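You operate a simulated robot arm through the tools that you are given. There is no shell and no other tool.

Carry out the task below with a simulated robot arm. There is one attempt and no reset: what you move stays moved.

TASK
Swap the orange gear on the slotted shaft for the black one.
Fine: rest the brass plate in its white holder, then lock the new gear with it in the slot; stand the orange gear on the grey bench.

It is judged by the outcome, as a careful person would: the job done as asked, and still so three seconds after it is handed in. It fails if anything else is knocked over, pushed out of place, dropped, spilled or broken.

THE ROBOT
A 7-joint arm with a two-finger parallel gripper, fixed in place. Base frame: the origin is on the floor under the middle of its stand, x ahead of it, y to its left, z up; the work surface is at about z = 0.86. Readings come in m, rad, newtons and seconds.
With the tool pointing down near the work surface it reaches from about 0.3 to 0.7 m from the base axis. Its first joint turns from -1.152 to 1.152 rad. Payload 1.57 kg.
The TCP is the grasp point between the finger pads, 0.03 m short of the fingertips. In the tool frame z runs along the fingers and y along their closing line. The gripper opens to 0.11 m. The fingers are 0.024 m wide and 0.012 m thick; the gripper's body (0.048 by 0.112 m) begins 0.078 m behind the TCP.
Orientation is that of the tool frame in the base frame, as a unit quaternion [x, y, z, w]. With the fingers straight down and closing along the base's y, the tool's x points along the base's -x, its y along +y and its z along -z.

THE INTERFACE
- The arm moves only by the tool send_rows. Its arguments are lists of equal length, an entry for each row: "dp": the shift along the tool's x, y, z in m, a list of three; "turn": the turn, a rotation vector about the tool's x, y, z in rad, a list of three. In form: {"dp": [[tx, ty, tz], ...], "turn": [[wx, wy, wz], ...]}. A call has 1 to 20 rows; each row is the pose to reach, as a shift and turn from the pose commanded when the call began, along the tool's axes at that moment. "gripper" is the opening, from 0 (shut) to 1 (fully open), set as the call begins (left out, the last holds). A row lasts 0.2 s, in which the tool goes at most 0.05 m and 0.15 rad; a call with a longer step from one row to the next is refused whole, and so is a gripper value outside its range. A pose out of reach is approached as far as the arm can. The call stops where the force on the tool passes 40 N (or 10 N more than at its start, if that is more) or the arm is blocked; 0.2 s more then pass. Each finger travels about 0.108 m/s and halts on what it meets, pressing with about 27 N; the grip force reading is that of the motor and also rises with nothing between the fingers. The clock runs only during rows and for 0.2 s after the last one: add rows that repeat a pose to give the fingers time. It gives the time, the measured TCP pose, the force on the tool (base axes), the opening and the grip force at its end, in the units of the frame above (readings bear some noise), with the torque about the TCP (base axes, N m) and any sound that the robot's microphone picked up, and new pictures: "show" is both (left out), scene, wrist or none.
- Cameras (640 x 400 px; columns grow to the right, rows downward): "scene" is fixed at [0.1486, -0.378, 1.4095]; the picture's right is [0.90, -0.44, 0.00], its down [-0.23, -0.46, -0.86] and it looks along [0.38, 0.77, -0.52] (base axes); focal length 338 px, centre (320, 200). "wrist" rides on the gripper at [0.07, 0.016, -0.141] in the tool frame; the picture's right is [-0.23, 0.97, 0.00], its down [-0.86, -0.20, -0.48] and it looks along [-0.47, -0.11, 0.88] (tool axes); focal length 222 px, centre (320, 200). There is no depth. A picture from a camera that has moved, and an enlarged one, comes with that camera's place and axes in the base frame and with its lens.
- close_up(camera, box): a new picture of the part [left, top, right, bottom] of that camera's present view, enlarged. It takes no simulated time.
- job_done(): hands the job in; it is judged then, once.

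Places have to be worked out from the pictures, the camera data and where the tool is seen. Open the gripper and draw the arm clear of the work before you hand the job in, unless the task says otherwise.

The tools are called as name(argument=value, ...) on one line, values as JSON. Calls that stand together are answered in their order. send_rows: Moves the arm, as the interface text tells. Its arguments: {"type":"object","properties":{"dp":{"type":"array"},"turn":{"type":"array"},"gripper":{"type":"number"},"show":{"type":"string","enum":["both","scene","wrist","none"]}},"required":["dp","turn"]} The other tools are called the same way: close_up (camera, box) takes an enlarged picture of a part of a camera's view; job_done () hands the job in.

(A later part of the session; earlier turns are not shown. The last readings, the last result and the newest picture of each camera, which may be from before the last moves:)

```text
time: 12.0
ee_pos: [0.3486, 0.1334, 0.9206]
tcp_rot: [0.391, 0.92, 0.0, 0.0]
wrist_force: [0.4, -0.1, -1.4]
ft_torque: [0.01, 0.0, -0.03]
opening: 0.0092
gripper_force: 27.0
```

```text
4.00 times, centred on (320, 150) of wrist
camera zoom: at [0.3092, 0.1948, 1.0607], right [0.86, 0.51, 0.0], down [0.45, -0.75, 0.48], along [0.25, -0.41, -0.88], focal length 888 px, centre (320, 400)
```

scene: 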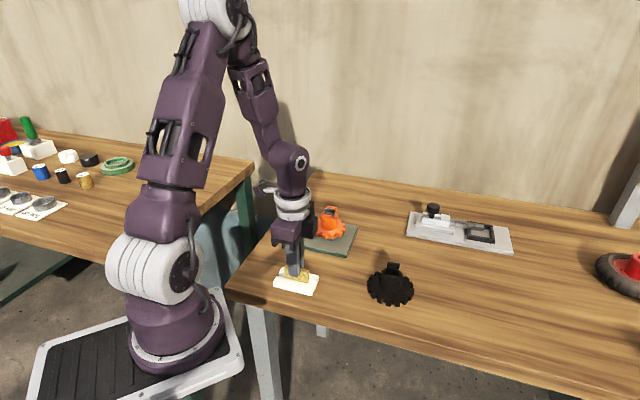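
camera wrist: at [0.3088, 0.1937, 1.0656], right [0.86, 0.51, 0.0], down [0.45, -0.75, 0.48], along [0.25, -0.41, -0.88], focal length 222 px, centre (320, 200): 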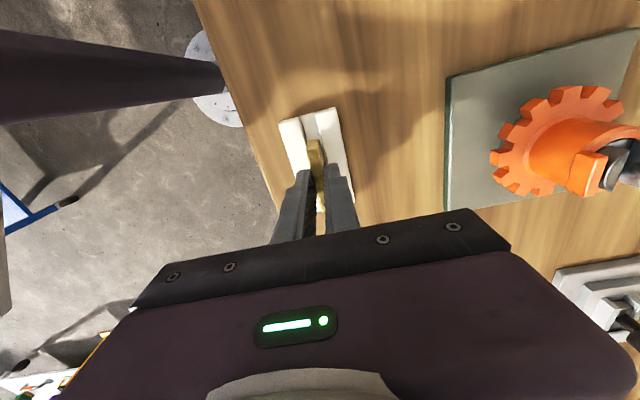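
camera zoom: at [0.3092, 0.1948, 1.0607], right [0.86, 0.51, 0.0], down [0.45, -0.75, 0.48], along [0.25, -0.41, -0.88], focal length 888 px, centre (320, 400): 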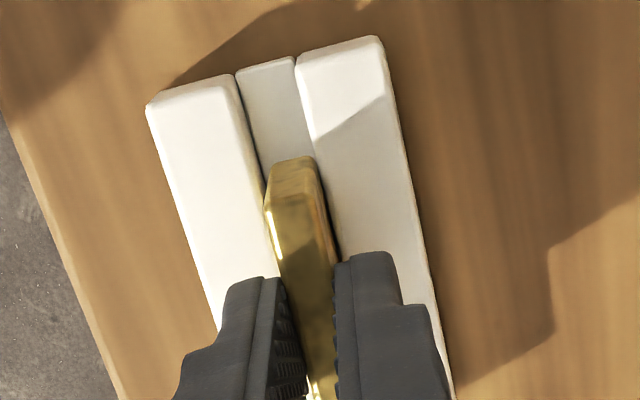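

No contact yet (force still just the plate's weight). I go on 3 mm at a time.

send_rows(dp=[[0, 0.0003, 0.001], [0, 0.0003, 0.002], [0, 0.0003, 0.003]], turn=[[0, 0, 0], [0, 0, 0], [0, 0, 0]], gripper=0, show="none")

send_rows(dp=[[0, 0, 0.001], [0, 0, 0.002], [0, 0, 0.002]], turn=[[0, 0, 0], [0, 0, 0], [0, 0, 0]], gripper=0, show="none")

close_up(camera="scene", box=[260, 240, 330, 305])

close_up(camera="wrist", box=[270, 100, 370, 200])

```text
time: 12.8
ee_pos: [0.3476, 0.1343, 0.917]
tcp_rot: [0.391, 0.92, 0.0, 0.0]
wrist_force: [-2.4, -1.4, -0.7]
ft_torque: [-0.06, 0.08, 0.08]
opening: 0.0092
gripper_force: 27.3
```

```text
time: 13.6
ee_pos: [0.3482, 0.135, 0.9144]
tcp_rot: [0.39, 0.921, 0.0, 0.0]
wrist_force: [-0.8, -2.7, 18.4]
ft_torque: [-0.05, -0.04, 0.02]
opening: 0.0099
gripper_force: 27.2
```

```text
6.15 times, centred on (295, 272) of scene
camera zoom: at [0.1484, -0.3781, 1.4095], right [0.9, -0.44, 0.0], down [-0.23, -0.46, -0.86], along [0.38, 0.77, -0.52], focal length 2082 px, centre (474, -246)
```

zoom: 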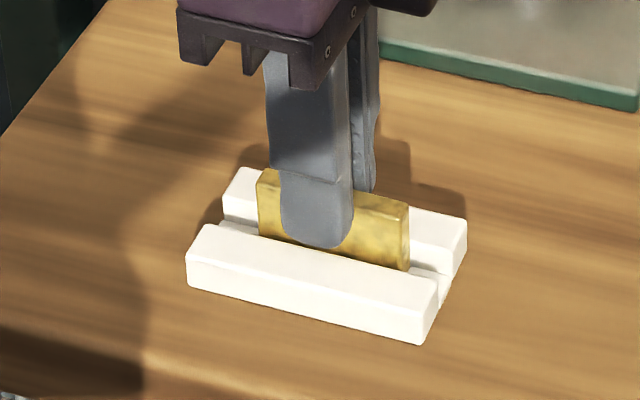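

```text
4.00 times, centred on (320, 150) of wrist
camera zoom: at [0.3094, 0.1949, 1.0555], right [0.86, 0.51, 0.0], down [0.45, -0.75, 0.48], along [0.25, -0.41, -0.88], focal length 888 px, centre (320, 400)
```

zoom: 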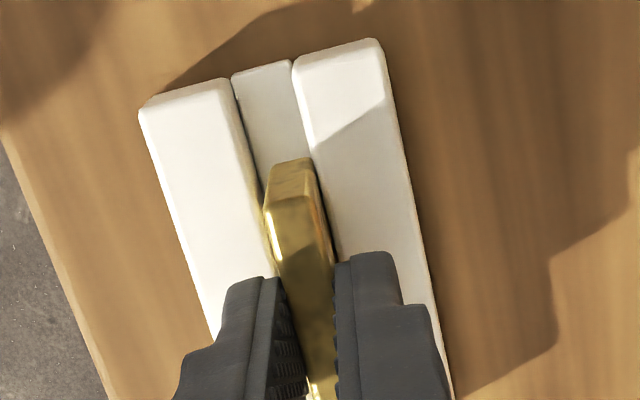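

Contact: 18 N upward at TCP z≈0.9148. I zoom to check that the plate is really on the groove floor rather than caught on an edge.

close_up(camera="scene", box=[278, 255, 318, 300])

close_up(camera="wrist", box=[295, 120, 345, 160])

```text
8.89 times, centred on (298, 278) of scene
camera zoom: at [0.1484, -0.3781, 1.4095], right [0.9, -0.44, 0.0], down [-0.23, -0.46, -0.86], along [0.38, 0.77, -0.52], focal length 3007 px, centre (516, -489)
```

zoom: 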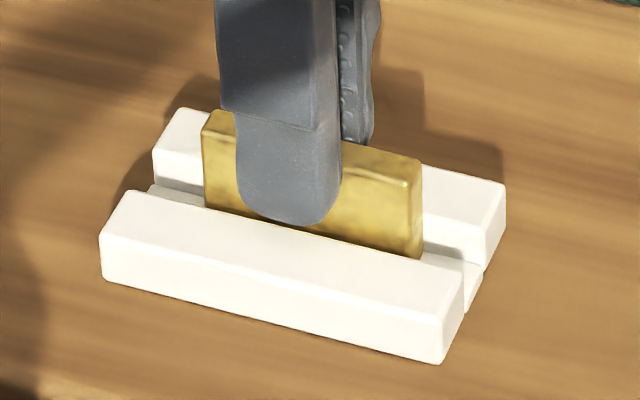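

```text
10.00 times, centred on (320, 140) of wrist
camera zoom: at [0.3094, 0.1949, 1.0555], right [0.86, 0.51, 0.0], down [0.45, -0.75, 0.48], along [0.25, -0.41, -0.88], focal length 2221 px, centre (320, 800)
```

zoom: 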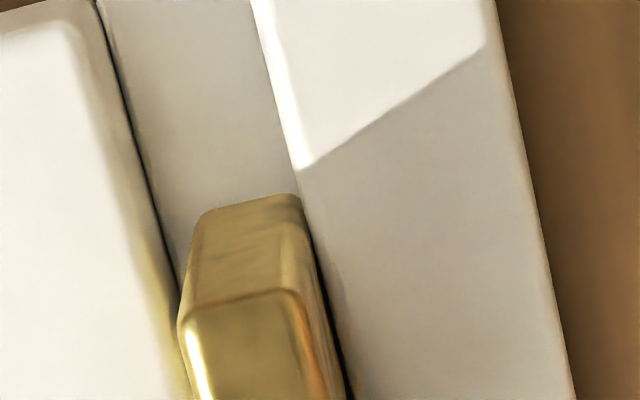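

It might be touching the right-hand bar (small force toward −n). I raise 3 mm, shift 1.5 mm away from that bar and lower again to see if it goes deeper.

send_rows(dp=[[0, 0, -0.003], [0, -0.0015, -0.003], [0, -0.0015, -0.002], [0, -0.0015, -0.001], [0, -0.0015, -0.001]], turn=[[0, 0, 0], [0, 0, 0], [0, 0, 0], [0, 0, 0], [0, 0, 0]], gripper=0, show="none")

send_rows(dp=[[0, 0, 0.0005], [0, 0, 0.001], [0, 0, 0.001]], turn=[[0, 0, 0], [0, 0, 0], [0, 0, 0]], gripper=0, show="none")

close_up(camera="scene", box=[278, 255, 318, 300])

close_up(camera="wrist", box=[295, 120, 345, 160])

```text
time: 14.8
ee_pos: [0.3468, 0.1341, 0.9164]
tcp_rot: [0.391, 0.92, -0.001, 0.0]
wrist_force: [0.0, 0.5, -1.2]
ft_torque: [0.01, 0.0, -0.04]
opening: 0.0093
gripper_force: 27.4
```

```text
time: 15.6
ee_pos: [0.3467, 0.1342, 0.9146]
tcp_rot: [0.391, 0.921, -0.001, 0.0]
wrist_force: [-1.0, 0.7, -1.1]
ft_torque: [0.04, 0.01, 0.0]
opening: 0.0096
gripper_force: 26.9
```

```text
8.89 times, centred on (298, 278) of scene
camera zoom: at [0.1486, -0.378, 1.4095], right [0.9, -0.44, 0.0], down [-0.23, -0.46, -0.86], along [0.38, 0.77, -0.52], focal length 3007 px, centre (516, -489)
```

zoom: 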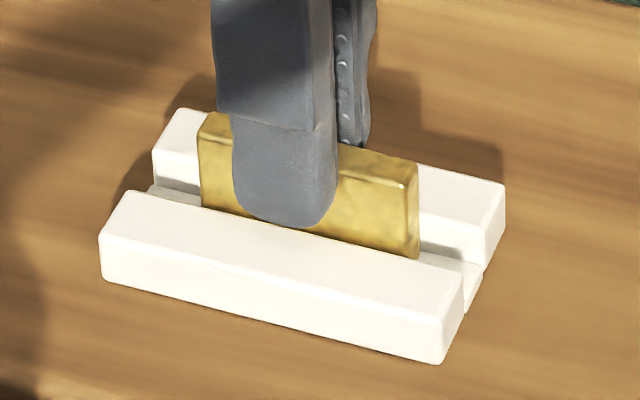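

```text
10.00 times, centred on (320, 140) of wrist
camera zoom: at [0.3084, 0.1943, 1.0558], right [0.86, 0.51, 0.0], down [0.45, -0.75, 0.48], along [0.25, -0.41, -0.88], focal length 2221 px, centre (320, 800)
```

zoom: 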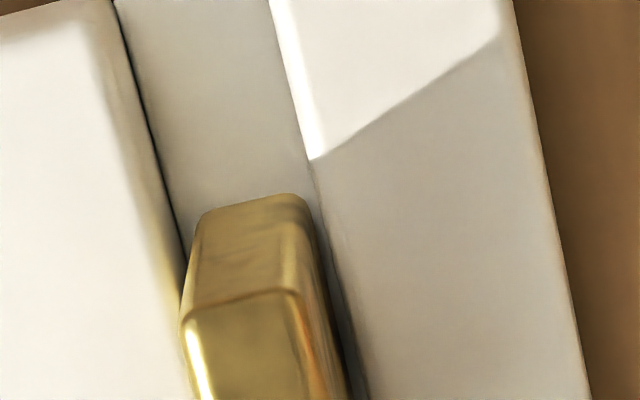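

Now there is no contact at the same height, so it had been catching the edge. The plate is centred; I continue down in 1 mm steps.

send_rows(dp=[[0, 0, 0.001], [0, 0, 0.002], [0, 0, 0.002]], turn=[[0, 0, 0], [0, 0, 0], [0, 0, 0]], gripper=0, show="none")

send_rows(dp=[[0, 0, 0.0005], [0, 0, 0.001], [0, 0, 0.001]], turn=[[0, 0, 0], [0, 0, 0], [0, 0, 0]], gripper=0, show="none")

close_up(camera="scene", box=[278, 255, 318, 300])

close_up(camera="wrist", box=[295, 120, 345, 160])

```text
time: 16.4
ee_pos: [0.3462, 0.1338, 0.9126]
tcp_rot: [0.391, 0.92, -0.001, -0.001]
wrist_force: [-3.3, -1.2, 18.4]
ft_torque: [-0.01, 0.13, -0.01]
opening: 0.0096
gripper_force: 27.3
```

```text
time: 17.2
ee_pos: [0.3468, 0.1328, 0.9118]
tcp_rot: [0.391, 0.92, 0.001, 0.0]
wrist_force: [-0.8, 5.8, 17.4]
ft_torque: [0.19, 0.02, -0.01]
opening: 0.0096
gripper_force: 27.8
```

```text
8.89 times, centred on (298, 278) of scene
camera zoom: at [0.1484, -0.3779, 1.4096], right [0.9, -0.44, 0.0], down [-0.23, -0.46, -0.86], along [0.38, 0.77, -0.52], focal length 3007 px, centre (516, -489)
```

zoom: 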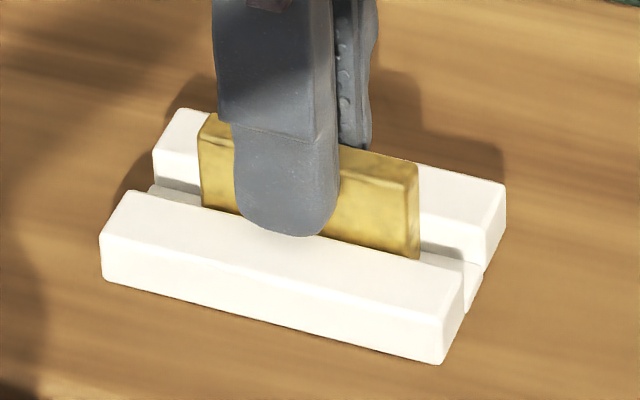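

```text
10.00 times, centred on (320, 140) of wrist
camera zoom: at [0.3083, 0.194, 1.0531], right [0.86, 0.51, 0.0], down [0.45, -0.75, 0.48], along [0.25, -0.41, -0.88], focal length 2221 px, centre (320, 800)
```

zoom: 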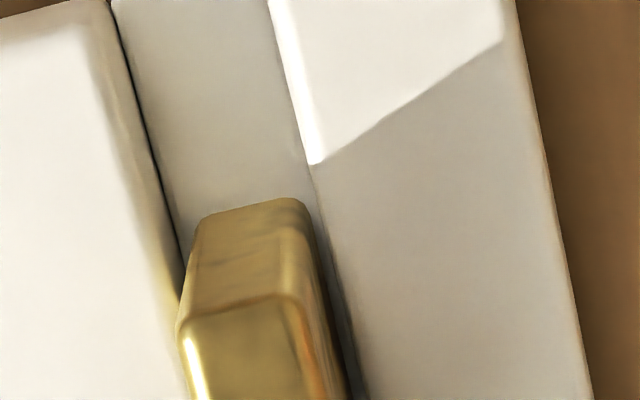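

The plate hasn't moved in the scene while the fingers slid down ~1–2 mm on it at 18 N, so it is seated on the groove floor. I ease off the pressure and open the fingers (tips are ~6 mm above the bars).

send_rows(dp=[[0, 0, -0.0007], [0, 0, -0.0007]], turn=[[0, 0, 0], [0, 0, 0]], gripper=0, show="none")

send_rows(dp=[[0, 0, 0], [0, 0, 0], [0, 0, 0], [0, 0, 0]], turn=[[0, 0, 0], [0, 0, 0], [0, 0, 0], [0, 0, 0]], gripper=0.35)

close_up(camera="scene", box=[278, 255, 318, 300])

close_up(camera="wrist", box=[270, 100, 370, 200])

```text
time: 17.8
ee_pos: [0.3462, 0.1329, 0.9128]
tcp_rot: [0.39, 0.921, 0.0, -0.001]
wrist_force: [-0.2, 0.1, -0.9]
ft_torque: [0.04, 0.01, -0.03]
opening: 0.0096
gripper_force: 27.1
```

```text
time: 18.8
ee_pos: [0.3459, 0.1334, 0.9128]
tcp_rot: [0.39, 0.921, 0.0, 0.0]
wrist_force: [0.2, -0.2, -0.2]
ft_torque: [0.0, 0.0, -0.03]
opening: 0.0388
gripper_force: 0.1
camera wrist: at [0.3082, 0.1941, 1.0536], right [0.86, 0.51, 0.0], down [0.45, -0.75, 0.48], along [0.25, -0.41, -0.88], focal length 222 px, centre (320, 200)
```

scene: 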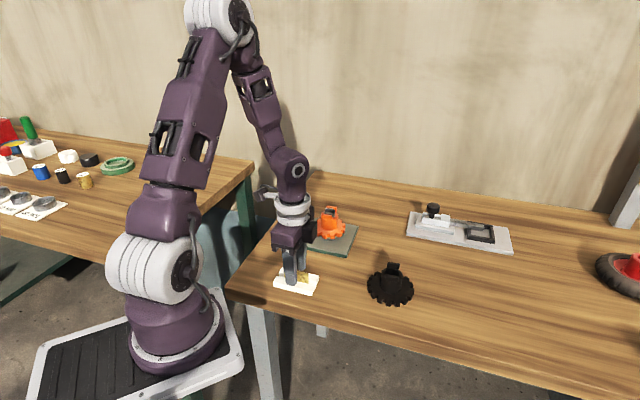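
wrist: 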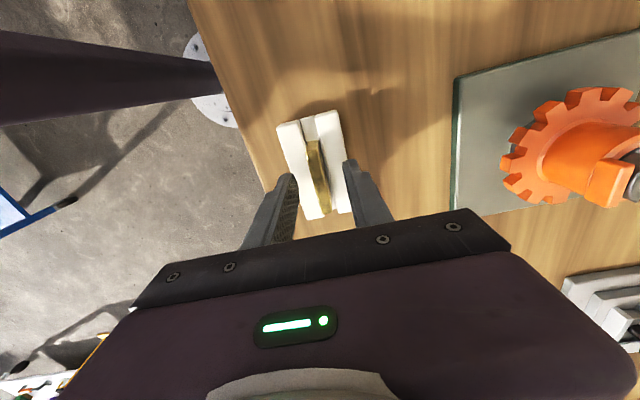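

```text
8.89 times, centred on (298, 278) of scene
camera zoom: at [0.1486, -0.378, 1.4095], right [0.9, -0.44, 0.0], down [-0.23, -0.46, -0.86], along [0.38, 0.77, -0.52], focal length 3007 px, centre (516, -489)
```

zoom: 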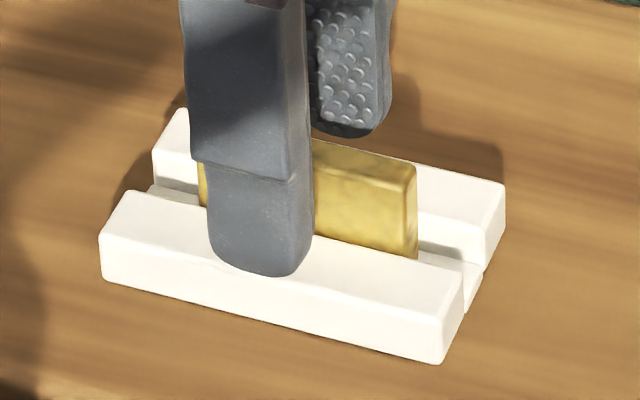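

```text
4.00 times, centred on (320, 150) of wrist
camera zoom: at [0.3082, 0.1941, 1.0536], right [0.86, 0.51, 0.0], down [0.45, -0.75, 0.48], along [0.25, -0.41, -0.88], focal length 888 px, centre (320, 400)
```

zoom: 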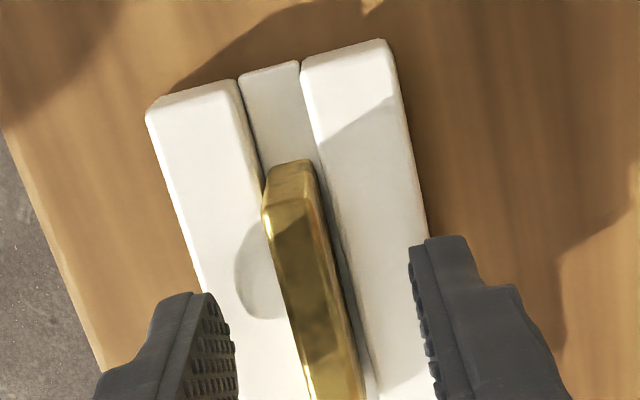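

The plate stands in the groove on its own. I back straight up.

send_rows(dp=[[0, 0, -0.02], [0, 0, -0.06], [0, 0, -0.105], [0, 0, -0.14], [0, 0, -0.14]], turn=[[0, 0, 0], [0, 0, 0], [0, 0, 0], [0, 0, 0], [0, 0, 0]], gripper=0.35, show="wrist")

close_up(camera="scene", box=[268, 250, 328, 305])

close_up(camera="wrist", box=[280, 90, 360, 170])

```text
time: 20.0
ee_pos: [0.3464, 0.1334, 1.0505]
tcp_rot: [0.391, 0.92, 0.0, 0.001]
wrist_force: [-0.6, 0.6, -0.2]
ft_torque: [0.03, 0.04, 0.02]
opening: 0.0387
gripper_force: 0.0
camera wrist: at [0.3069, 0.1937, 1.1918], right [0.86, 0.51, 0.0], down [0.45, -0.75, 0.48], along [0.25, -0.41, -0.88], focal length 222 px, centre (320, 200)
```

wrist: 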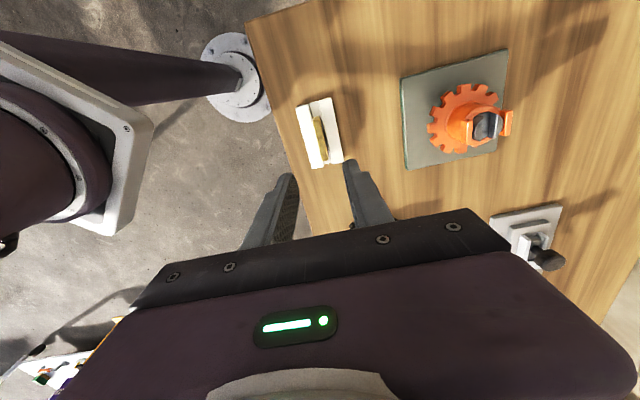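

```text
7.27 times, centred on (298, 278) of scene
camera zoom: at [0.1486, -0.378, 1.4095], right [0.9, -0.44, 0.0], down [-0.23, -0.46, -0.86], along [0.38, 0.77, -0.52], focal length 2460 px, centre (480, -364)
```

zoom: 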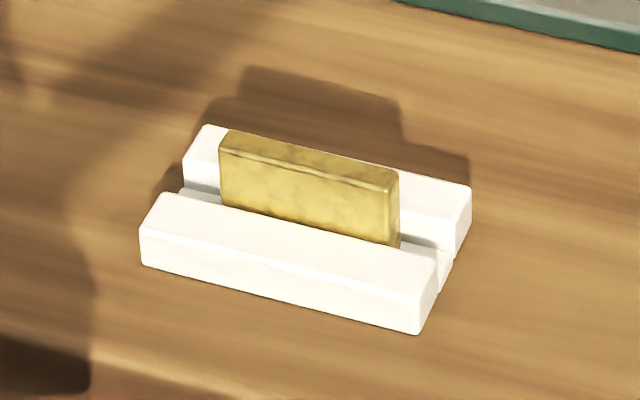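

```text
5.00 times, centred on (320, 130) of wrist
camera zoom: at [0.3069, 0.1937, 1.1918], right [0.86, 0.51, 0.0], down [0.45, -0.75, 0.48], along [0.25, -0.41, -0.88], focal length 1111 px, centre (320, 550)
```

zoom: 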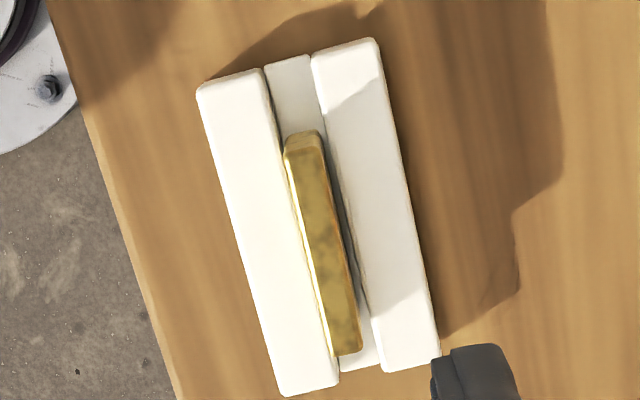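

The plate is neatly seated. Now I go to the orange gear, turning the tool −91° so the fingers close along the slot direction (clear of the lugs), and open to about 72 mm.

send_rows(dp=[[-0.001, 0.015, 0], [-0.003, 0.03, 0], [-0.004, 0.045, 0], [-0.005, 0.06, 0], [-0.007, 0.075, 0], [-0.008, 0.09, 0], [-0.009, 0.105, 0], [-0.01, 0.12, 0], [-0.012, 0.135, 0], [-0.013, 0.15, 0], [-0.014, 0.165, 0.005], [-0.0156, 0.1803, 0.0125], [-0.0156, 0.1803, 0.0125]], turn=[[0, 0, -0.1323], [0, 0, -0.2647], [0, 0, -0.397], [0, 0, -0.5293], [0, 0, -0.6617], [0, 0, -0.794], [0, 0, -0.9263], [0, 0, -1.0587], [0, 0, -1.191], [0, 0, -1.3233], [0, 0, -1.4557], [0, 0, -1.588], [0, 0, -1.588]], gripper=0.65)

close_up(camera="wrist", box=[240, 80, 400, 240])

close_up(camera="scene", box=[290, 140, 370, 260])

```text
time: 22.8
ee_pos: [0.4881, 0.2483, 1.0404]
tcp_rot: [-0.383, 0.924, 0.0, 0.0]
wrist_force: [0.0, 1.0, 0.0]
ft_torque: [-0.01, -0.01, -0.03]
opening: 0.0717
gripper_force: 0.2
camera wrist: at [0.4251, 0.2092, 1.1806], right [-0.53, 0.85, 0.0], down [0.74, 0.46, 0.48], along [0.41, 0.25, -0.88], focal length 222 px, centre (320, 200)
```

scene: 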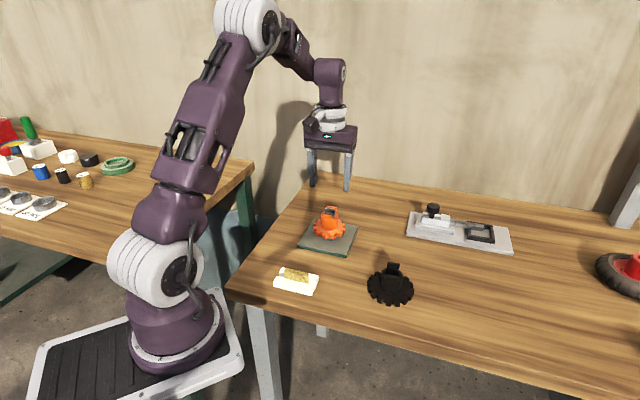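
wrist: 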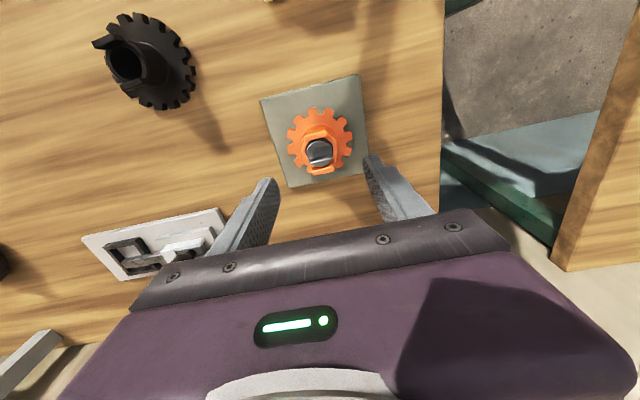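

```text
2.50 times, centred on (320, 160) of wrist
camera zoom: at [0.4251, 0.2092, 1.1806], right [-0.53, 0.85, 0.0], down [0.74, 0.46, 0.48], along [0.41, 0.25, -0.88], focal length 555 px, centre (320, 300)
```

zoom: 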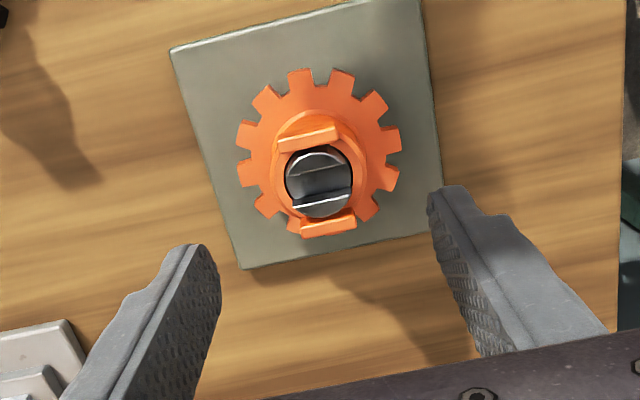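

```text
3.33 times, centred on (330, 200) of scene
camera zoom: at [0.1486, -0.378, 1.4095], right [0.9, -0.44, 0.0], down [-0.23, -0.46, -0.86], along [0.38, 0.77, -0.52], focal length 1128 px, centre (287, 200)
```

zoom: 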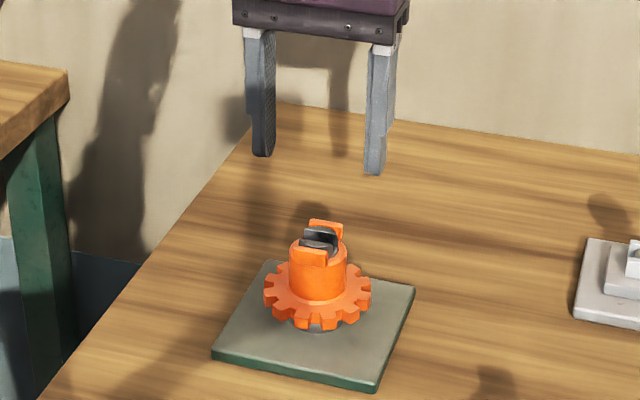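

The shaft centre reads (0.4866, 0.2470), right under the TCP. I descend around the hub, stopping with fingertips ~10 mm above the disc to check.

send_rows(dp=[[0, 0, 0.02], [0, 0, 0.05], [0, 0, 0.075], [0, 0, 0.09], [0, 0, 0.096], [0, 0, 0.096]], turn=[[0, 0, 0], [0, 0, 0], [0, 0, 0], [0, 0, 0], [0, 0, 0], [0, 0, 0]], gripper=0.65)

close_up(camera="wrist", box=[240, 100, 400, 260])

close_up(camera="scene", box=[295, 180, 365, 260])

```text
time: 24.2
ee_pos: [0.4858, 0.2484, 0.946]
tcp_rot: [-0.382, 0.924, 0.0, -0.001]
wrist_force: [0.7, -0.6, 1.3]
ft_torque: [0.06, 0.03, 0.03]
opening: 0.0715
gripper_force: 0.0
camera wrist: at [0.4236, 0.2087, 1.0851], right [-0.53, 0.85, 0.0], down [0.75, 0.46, 0.48], along [0.41, 0.25, -0.88], focal length 222 px, centre (320, 200)
```

scene: 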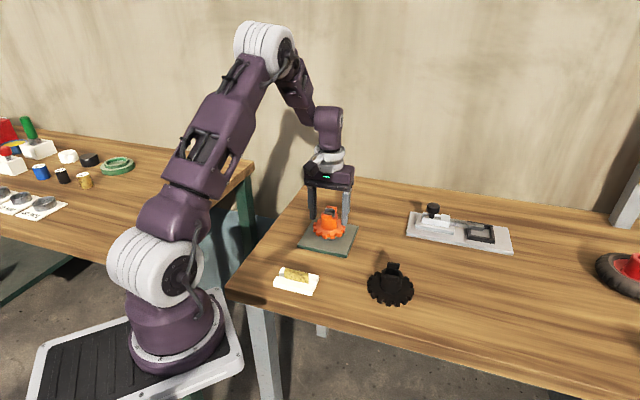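
wrist: 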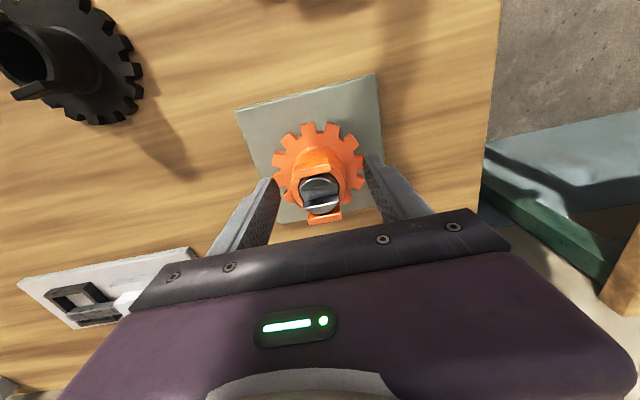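

```text
2.50 times, centred on (320, 180) of wrist
camera zoom: at [0.4236, 0.2087, 1.0851], right [-0.53, 0.85, 0.0], down [0.75, 0.46, 0.48], along [0.41, 0.25, -0.88], focal length 555 px, centre (320, 250)
```

zoom: 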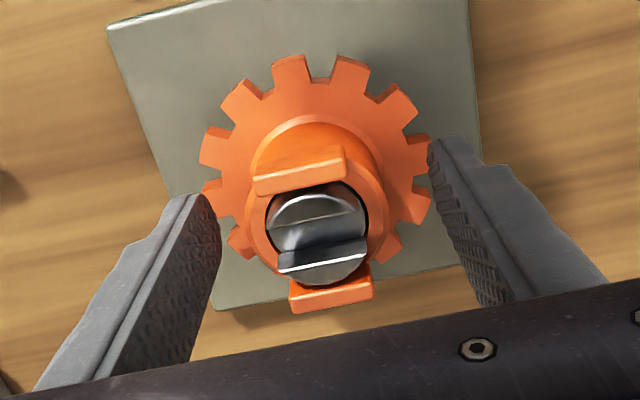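

```text
5.00 times, centred on (330, 220) of scene
camera zoom: at [0.1486, -0.378, 1.4095], right [0.9, -0.44, 0.0], down [-0.23, -0.46, -0.86], along [0.38, 0.77, -0.52], focal length 1691 px, centre (270, 100)
```

zoom: 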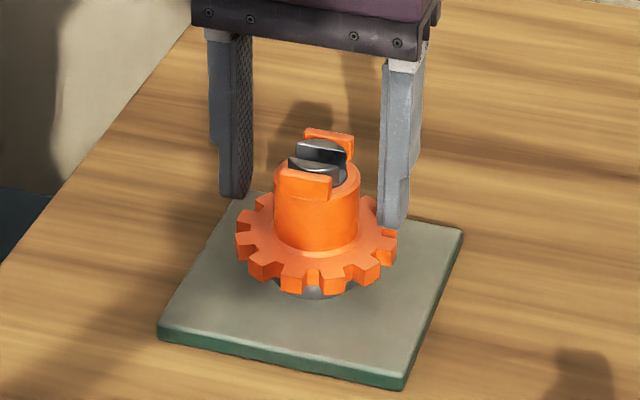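

Fingers straddle the hub above the disc. I lower 3 mm more and close on the hub.

send_rows(dp=[[0, 0, 0.003], [0, 0, 0.003]], turn=[[0, 0, 0], [0, 0, 0]], gripper=0.65, show="none")

send_rows(dp=[[0, 0, 0], [0, 0, 0], [0, 0, 0], [0, 0, 0]], turn=[[0, 0, 0], [0, 0, 0], [0, 0, 0], [0, 0, 0]], gripper=0)

close_up(camera="wrist", box=[260, 120, 380, 240])

close_up(camera="scene", box=[295, 180, 365, 260])

```text
time: 24.8
ee_pos: [0.4857, 0.2479, 0.942]
tcp_rot: [-0.382, 0.924, 0.0, 0.0]
wrist_force: [-0.6, 0.7, -1.1]
ft_torque: [0.0, 0.0, 0.01]
opening: 0.0717
gripper_force: 0.1
```

```text
time: 25.8
ee_pos: [0.4854, 0.2472, 0.9415]
tcp_rot: [-0.382, 0.924, 0.0, 0.0]
wrist_force: [2.1, -1.4, 0.6]
ft_torque: [-0.15, -0.1, 0.01]
opening: 0.0422
gripper_force: 27.1
camera wrist: at [0.4237, 0.2089, 1.0823], right [-0.53, 0.85, 0.0], down [0.75, 0.46, 0.48], along [0.41, 0.25, -0.88], focal length 222 px, centre (320, 200)
```

scene: 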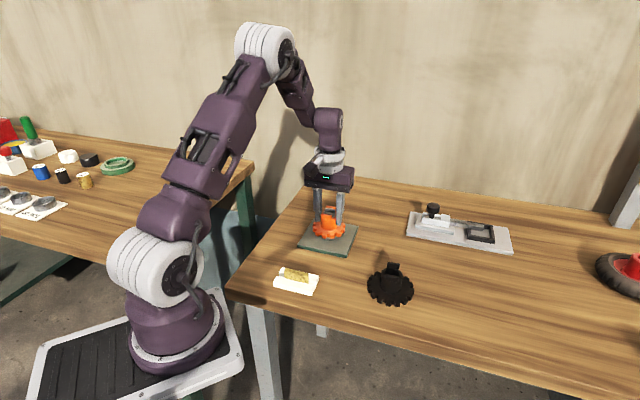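
wrist: 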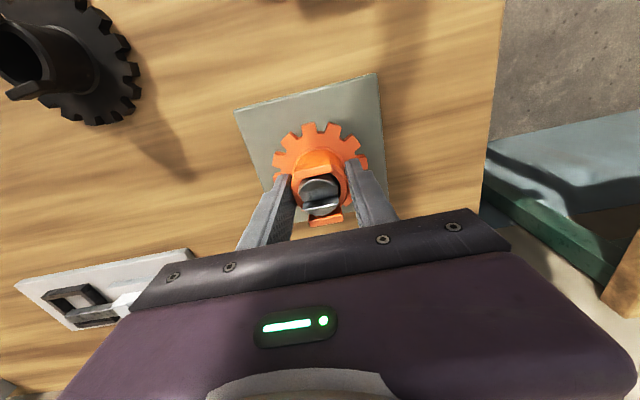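

```text
3.33 times, centred on (320, 180) of wrist
camera zoom: at [0.4237, 0.2089, 1.0823], right [-0.53, 0.85, 0.0], down [0.75, 0.46, 0.48], along [0.41, 0.25, -0.88], focal length 740 px, centre (320, 267)
```

zoom: 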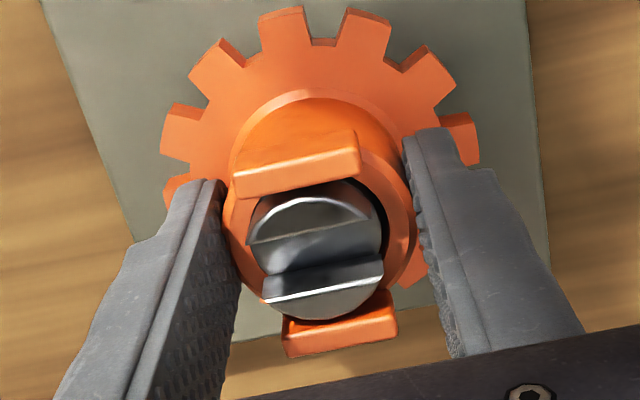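

```text
5.00 times, centred on (330, 220) of scene
camera zoom: at [0.1486, -0.378, 1.4095], right [0.9, -0.44, 0.0], down [-0.23, -0.46, -0.86], along [0.38, 0.77, -0.52], focal length 1691 px, centre (270, 100)
```

zoom: 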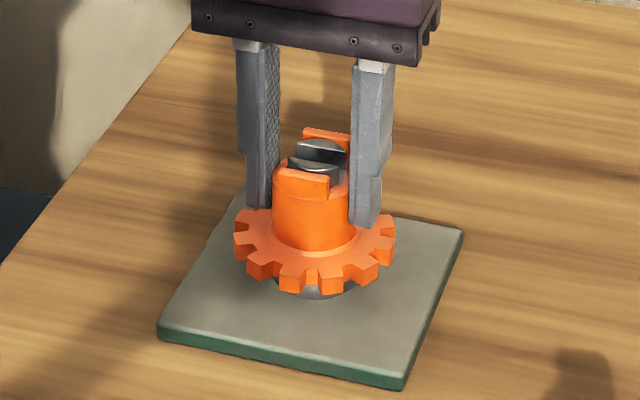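

The hub is gripped at 42 mm. I lift slowly at first to check it slides freely off the shaft.

send_rows(dp=[[0, 0, -0.003], [0, 0, -0.008], [0, 0, -0.014], [0, 0, -0.02], [0, 0, -0.02]], turn=[[0, 0, 0], [0, 0, 0], [0, 0, 0], [0, 0, 0], [0, 0, 0]], gripper=0, show="none")

close_up(camera="scene", box=[295, 170, 365, 260])

```text
time: 27.0
ee_pos: [0.4867, 0.2479, 0.9607]
tcp_rot: [-0.382, 0.924, 0.001, 0.0]
wrist_force: [-1.5, -2.4, -6.1]
ft_torque: [-0.05, 0.02, 0.02]
opening: 0.0422
gripper_force: 27.2
```

```text
4.44 times, centred on (330, 215) of scene
camera zoom: at [0.1487, -0.378, 1.4095], right [0.9, -0.44, 0.0], down [-0.23, -0.46, -0.86], along [0.38, 0.77, -0.52], focal length 1503 px, centre (276, 133)
```

zoom: 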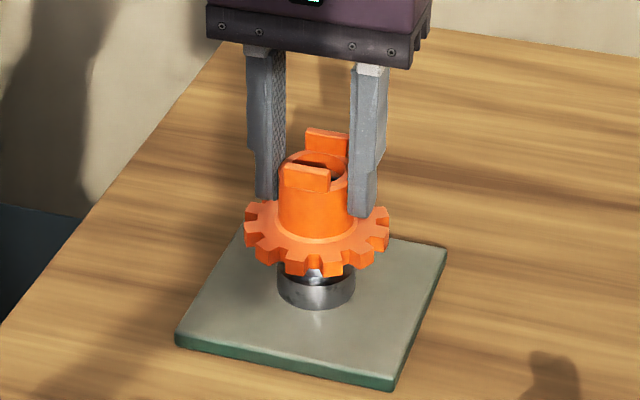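

It slides freely (small side force only). I lift it fully clear of the shaft.

send_rows(dp=[[0.0005, 0, -0.01], [0.0005, 0, -0.025], [0.0005, 0, -0.045], [0.0005, 0, -0.07], [0.0005, 0, -0.09], [0.0005, 0, -0.09]], turn=[[0, 0, 0], [0, 0, 0], [0, 0, 0], [0, 0, 0], [0, 0, 0], [0, 0, 0]], gripper=0)

close_up(camera="wrist", box=[260, 120, 380, 240])

close_up(camera="scene", box=[295, 140, 375, 260])

```text
time: 28.4
ee_pos: [0.4858, 0.2476, 1.051]
tcp_rot: [-0.382, 0.924, 0.001, 0.0]
wrist_force: [0.1, -0.3, -4.5]
ft_torque: [-0.03, 0.08, 0.02]
opening: 0.0422
gripper_force: 27.3
camera wrist: at [0.4244, 0.2085, 1.1926], right [-0.53, 0.85, 0.0], down [0.75, 0.46, 0.48], along [0.41, 0.25, -0.88], focal length 222 px, centre (320, 200)
```

scene: 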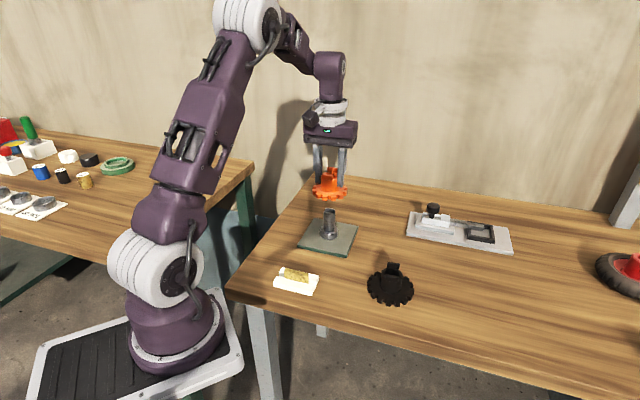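
wrist: 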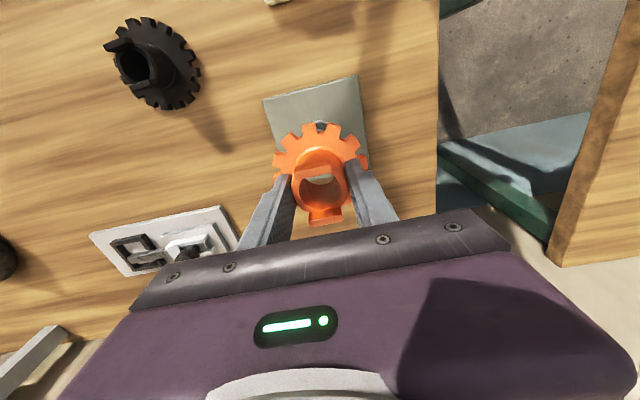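

```text
3.33 times, centred on (320, 180) of wrist
camera zoom: at [0.4244, 0.2085, 1.1926], right [-0.53, 0.85, 0.0], down [0.75, 0.46, 0.48], along [0.41, 0.25, -0.88], focal length 740 px, centre (320, 267)
```

zoom: 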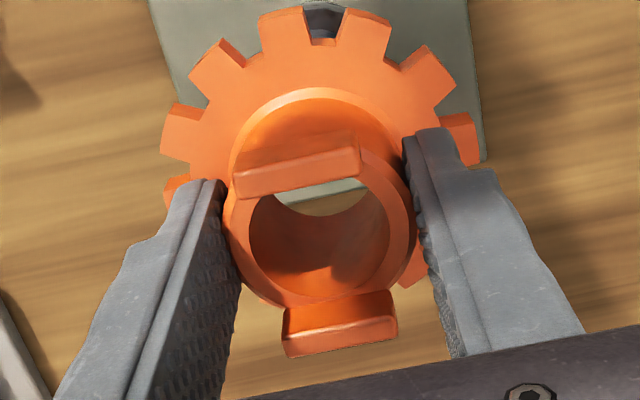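

```text
3.33 times, centred on (335, 200) of scene
camera zoom: at [0.1487, -0.3779, 1.4095], right [0.9, -0.44, 0.0], down [-0.23, -0.46, -0.86], along [0.38, 0.77, -0.52], focal length 1128 px, centre (270, 200)
```

zoom: 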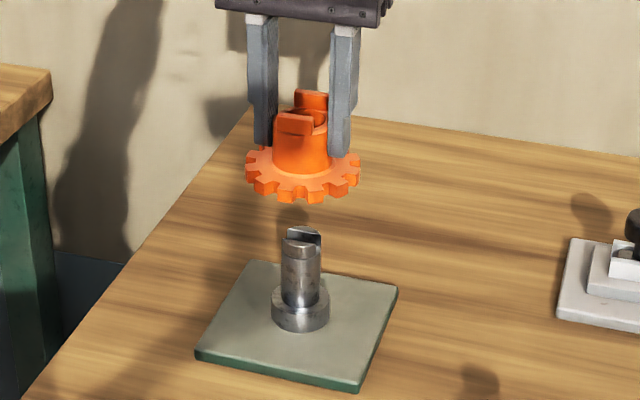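

The gear is off the shaft. I carry it to a clear spot on the bench at about (0.58, 0.137), between the shaft base, the black gear and the latch board, staying high.

send_rows(dp=[[0.002, -0.025, 0], [0.004, -0.055, 0], [0.007, -0.085, 0], [0.009, -0.115, 0], [0.0111, -0.1446, 0], [0.0111, -0.1446, 0.03], [0.0111, -0.1446, 0.06], [0.0111, -0.1446, 0.06]], turn=[[0, 0, 0], [0, 0, 0], [0, 0, 0], [0, 0, 0], [0, 0, 0], [0, 0, 0], [0, 0, 0], [0, 0, 0]], gripper=0)

close_up(camera="scene", box=[320, 180, 470, 310])

```text
time: 30.2
ee_pos: [0.5799, 0.1384, 0.9899]
tcp_rot: [-0.383, 0.924, 0.0, 0.0]
wrist_force: [0.4, -0.8, -5.9]
ft_torque: [-0.01, 0.04, 0.0]
opening: 0.0426
gripper_force: 26.8
camera wrist: at [0.5179, 0.0986, 1.131], right [-0.53, 0.85, 0.0], down [0.75, 0.46, 0.48], along [0.41, 0.25, -0.88], focal length 222 px, centre (320, 200)
```

scene: 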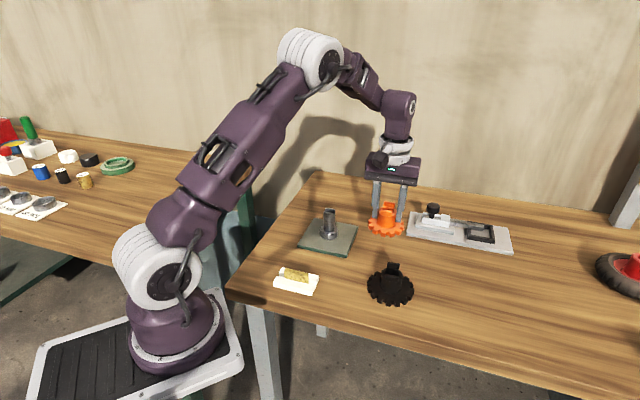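
wrist: 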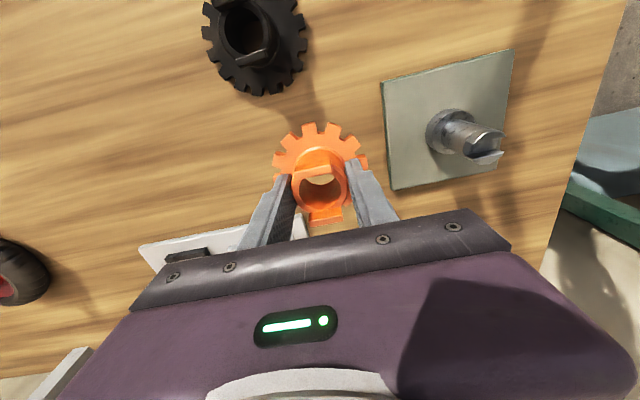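

```text
3.08 times, centred on (395, 245) of scene
camera zoom: at [0.1487, -0.3779, 1.4095], right [0.9, -0.44, 0.0], down [-0.23, -0.46, -0.86], along [0.38, 0.77, -0.52], focal length 1041 px, centre (89, 62)
```

zoom: 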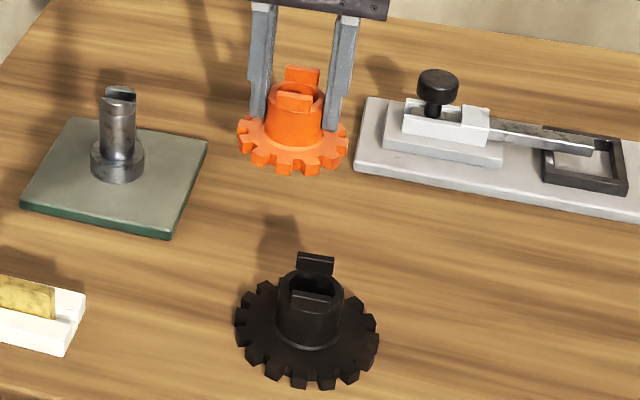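

The spot below is clear. I lower toward the bench, then approach contact in small steps.

send_rows(dp=[[0, 0, 0.025], [0, 0, 0.05], [0, 0, 0.065], [0, 0, 0.072], [0, 0, 0.072]], turn=[[0, 0, 0], [0, 0, 0], [0, 0, 0], [0, 0, 0], [0, 0, 0]], gripper=0, show="none")

send_rows(dp=[[0, 0, 0.001], [0, 0, 0.002], [0, 0, 0.003], [0, 0, 0.003]], turn=[[0, 0, 0], [0, 0, 0], [0, 0, 0], [0, 0, 0]], gripper=0, show="none")

close_up(camera="scene", box=[345, 190, 425, 270])

```text
time: 31.4
ee_pos: [0.5791, 0.1389, 0.917]
tcp_rot: [-0.383, 0.924, 0.001, 0.0]
wrist_force: [-0.5, 0.5, -5.8]
ft_torque: [-0.02, 0.02, 0.01]
opening: 0.0423
gripper_force: 27.0
```

```text
time: 32.4
ee_pos: [0.5806, 0.1373, 0.9153]
tcp_rot: [-0.383, 0.924, 0.0, 0.0]
wrist_force: [0.1, -0.5, -6.1]
ft_torque: [0.0, 0.04, -0.01]
opening: 0.0423
gripper_force: 27.7
```

```text
5.00 times, centred on (385, 230) of scene
camera zoom: at [0.1487, -0.3779, 1.4095], right [0.9, -0.44, 0.0], down [-0.23, -0.46, -0.86], along [0.38, 0.77, -0.52], focal length 1691 px, centre (-5, 50)
```

zoom: 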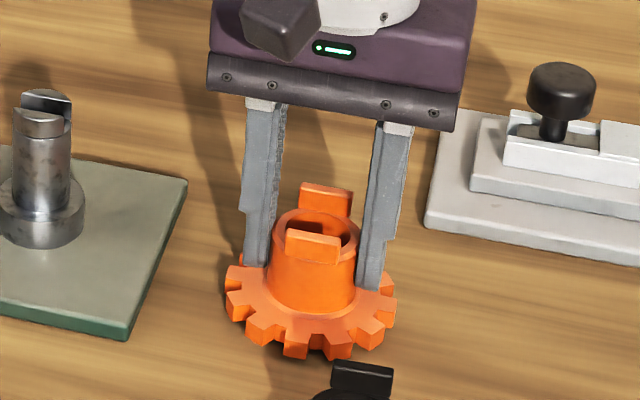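

Not yet touching. I continue in 2 mm steps.

send_rows(dp=[[0, 0, 0.001], [0, 0, 0.002], [0, 0, 0.003], [0, 0, 0.003]], turn=[[0, 0, 0], [0, 0, 0], [0, 0, 0], [0, 0, 0]], gripper=0, show="none")

send_rows(dp=[[0, 0, 0.001], [0, 0, 0.002], [0, 0, 0.002]], turn=[[0, 0, 0], [0, 0, 0], [0, 0, 0]], gripper=0, show="none")

close_up(camera="scene", box=[345, 190, 425, 270])

```text
time: 33.4
ee_pos: [0.5813, 0.1375, 0.9126]
tcp_rot: [-0.382, 0.924, 0.0, -0.001]
wrist_force: [0.8, 1.1, -4.5]
ft_torque: [-0.03, 0.0, -0.02]
opening: 0.0427
gripper_force: 27.4
```

```text
time: 34.2
ee_pos: [0.5808, 0.1361, 0.9112]
tcp_rot: [-0.382, 0.924, 0.0, 0.0]
wrist_force: [-2.9, 1.6, 5.0]
ft_torque: [-0.26, 0.21, -0.1]
opening: 0.0425
gripper_force: 27.2
```

```text
5.00 times, centred on (385, 230) of scene
camera zoom: at [0.1484, -0.3779, 1.4096], right [0.9, -0.44, 0.0], down [-0.23, -0.46, -0.86], along [0.38, 0.77, -0.52], focal length 1691 px, centre (-5, 50)
```

zoom: 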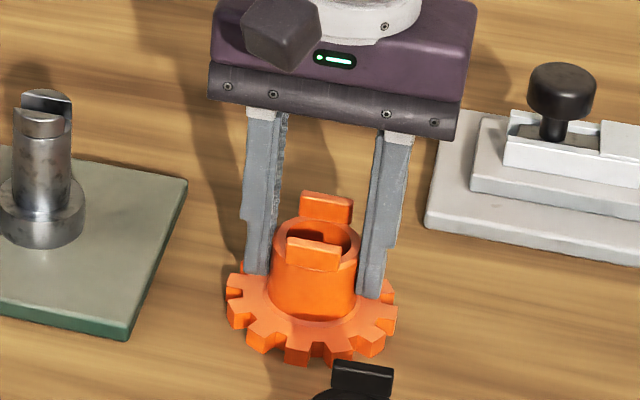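

It touched down (force +5 N at TCP z≈0.911). I open the fingers.

send_rows(dp=[[0, 0, 0], [0, 0, 0], [0, 0, 0], [0, 0, 0]], turn=[[0, 0, 0], [0, 0, 0], [0, 0, 0], [0, 0, 0]], gripper=0.65, show="wrist")

close_up(camera="scene", box=[345, 190, 425, 270])

```text
time: 35.2
ee_pos: [0.5813, 0.1348, 0.9115]
tcp_rot: [-0.382, 0.924, 0.0, 0.0]
wrist_force: [0.6, -0.9, 0.0]
ft_torque: [0.0, 0.01, -0.01]
opening: 0.0719
gripper_force: 0.0
camera wrist: at [0.5184, 0.0976, 1.052], right [-0.53, 0.85, 0.0], down [0.75, 0.46, 0.48], along [0.41, 0.25, -0.88], focal length 222 px, centre (320, 200)
```

wrist: 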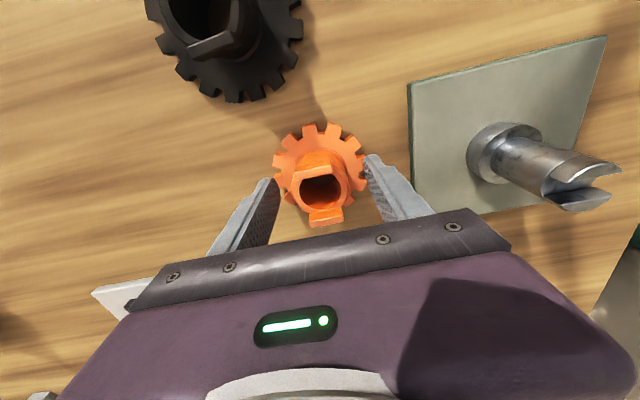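

```text
5.00 times, centred on (385, 230) of scene
camera zoom: at [0.1486, -0.378, 1.4095], right [0.9, -0.44, 0.0], down [-0.23, -0.46, -0.86], along [0.38, 0.77, -0.52], focal length 1691 px, centre (-5, 50)
```

zoom: 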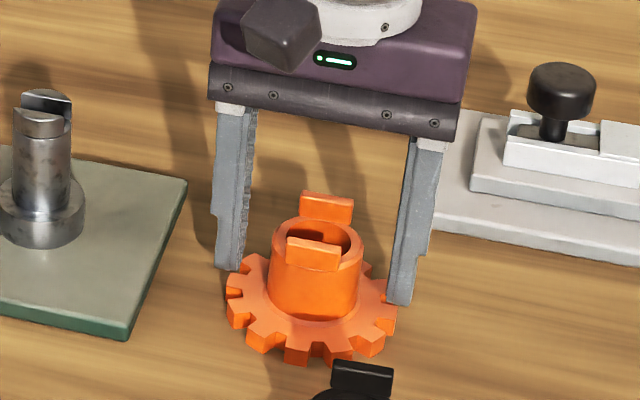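

The orange gear stands on the bench. I raise the arm and move above the black gear to inspect its lug orientation.

send_rows(dp=[[0, 0, -0.02], [0, 0, -0.06], [0, 0, -0.1], [0, 0, -0.13], [0.03, -0.009, -0.14], [0.065, -0.018, -0.14], [0.1, -0.027, -0.14], [0.123, -0.0339, -0.14], [0.123, -0.0339, -0.14]], turn=[[0, 0, 0], [0, 0, 0], [0, 0, 0], [0, 0, 0], [0, 0, 0], [0, 0, 0], [0, 0, 0], [0, 0, 0], [0, 0, 0]], gripper=0.65)

close_up(camera="wrist", box=[240, 70, 400, 230])

close_up(camera="scene", box=[340, 190, 440, 310])

```text
time: 37.2
ee_pos: [0.5166, 0.0255, 1.0516]
tcp_rot: [-0.383, 0.924, 0.0, 0.0]
wrist_force: [0.6, 0.5, -0.1]
ft_torque: [0.06, 0.0, -0.01]
opening: 0.0715
gripper_force: 0.1
camera wrist: at [0.4544, -0.0128, 1.1925], right [-0.53, 0.85, 0.0], down [0.75, 0.46, 0.48], along [0.41, 0.25, -0.88], focal length 222 px, centre (320, 200)
```

scene: 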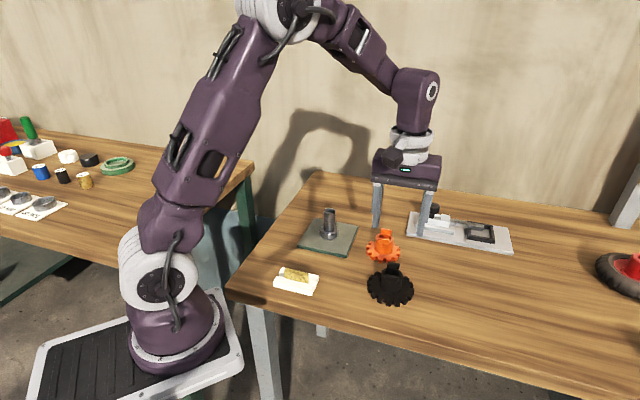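
wrist: 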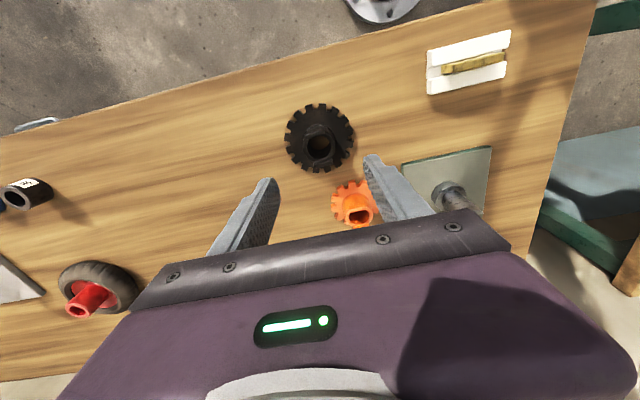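

```text
2.50 times, centred on (320, 150) of wrist
camera zoom: at [0.4544, -0.0128, 1.1925], right [-0.53, 0.85, 0.0], down [0.75, 0.46, 0.48], along [0.41, 0.25, -0.88], focal length 555 px, centre (320, 325)
```

zoom: 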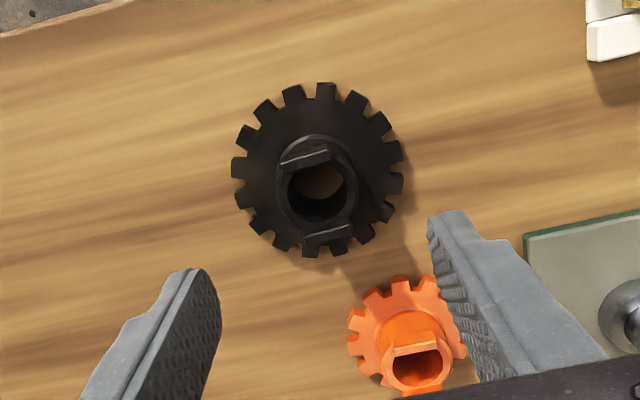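

```text
3.33 times, centred on (390, 250) of scene
camera zoom: at [0.1486, -0.378, 1.4095], right [0.9, -0.44, 0.0], down [-0.23, -0.46, -0.86], along [0.38, 0.77, -0.52], focal length 1128 px, centre (87, 33)
```

zoom: 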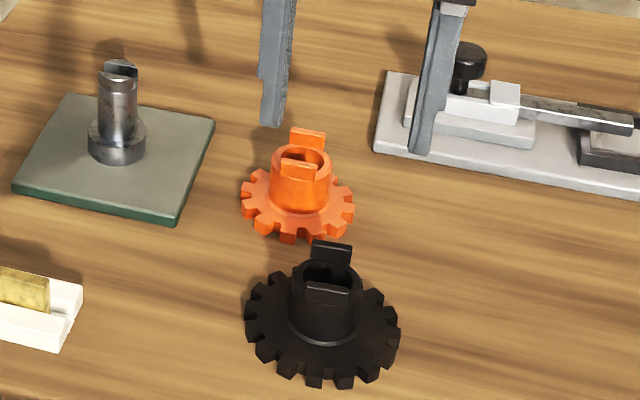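

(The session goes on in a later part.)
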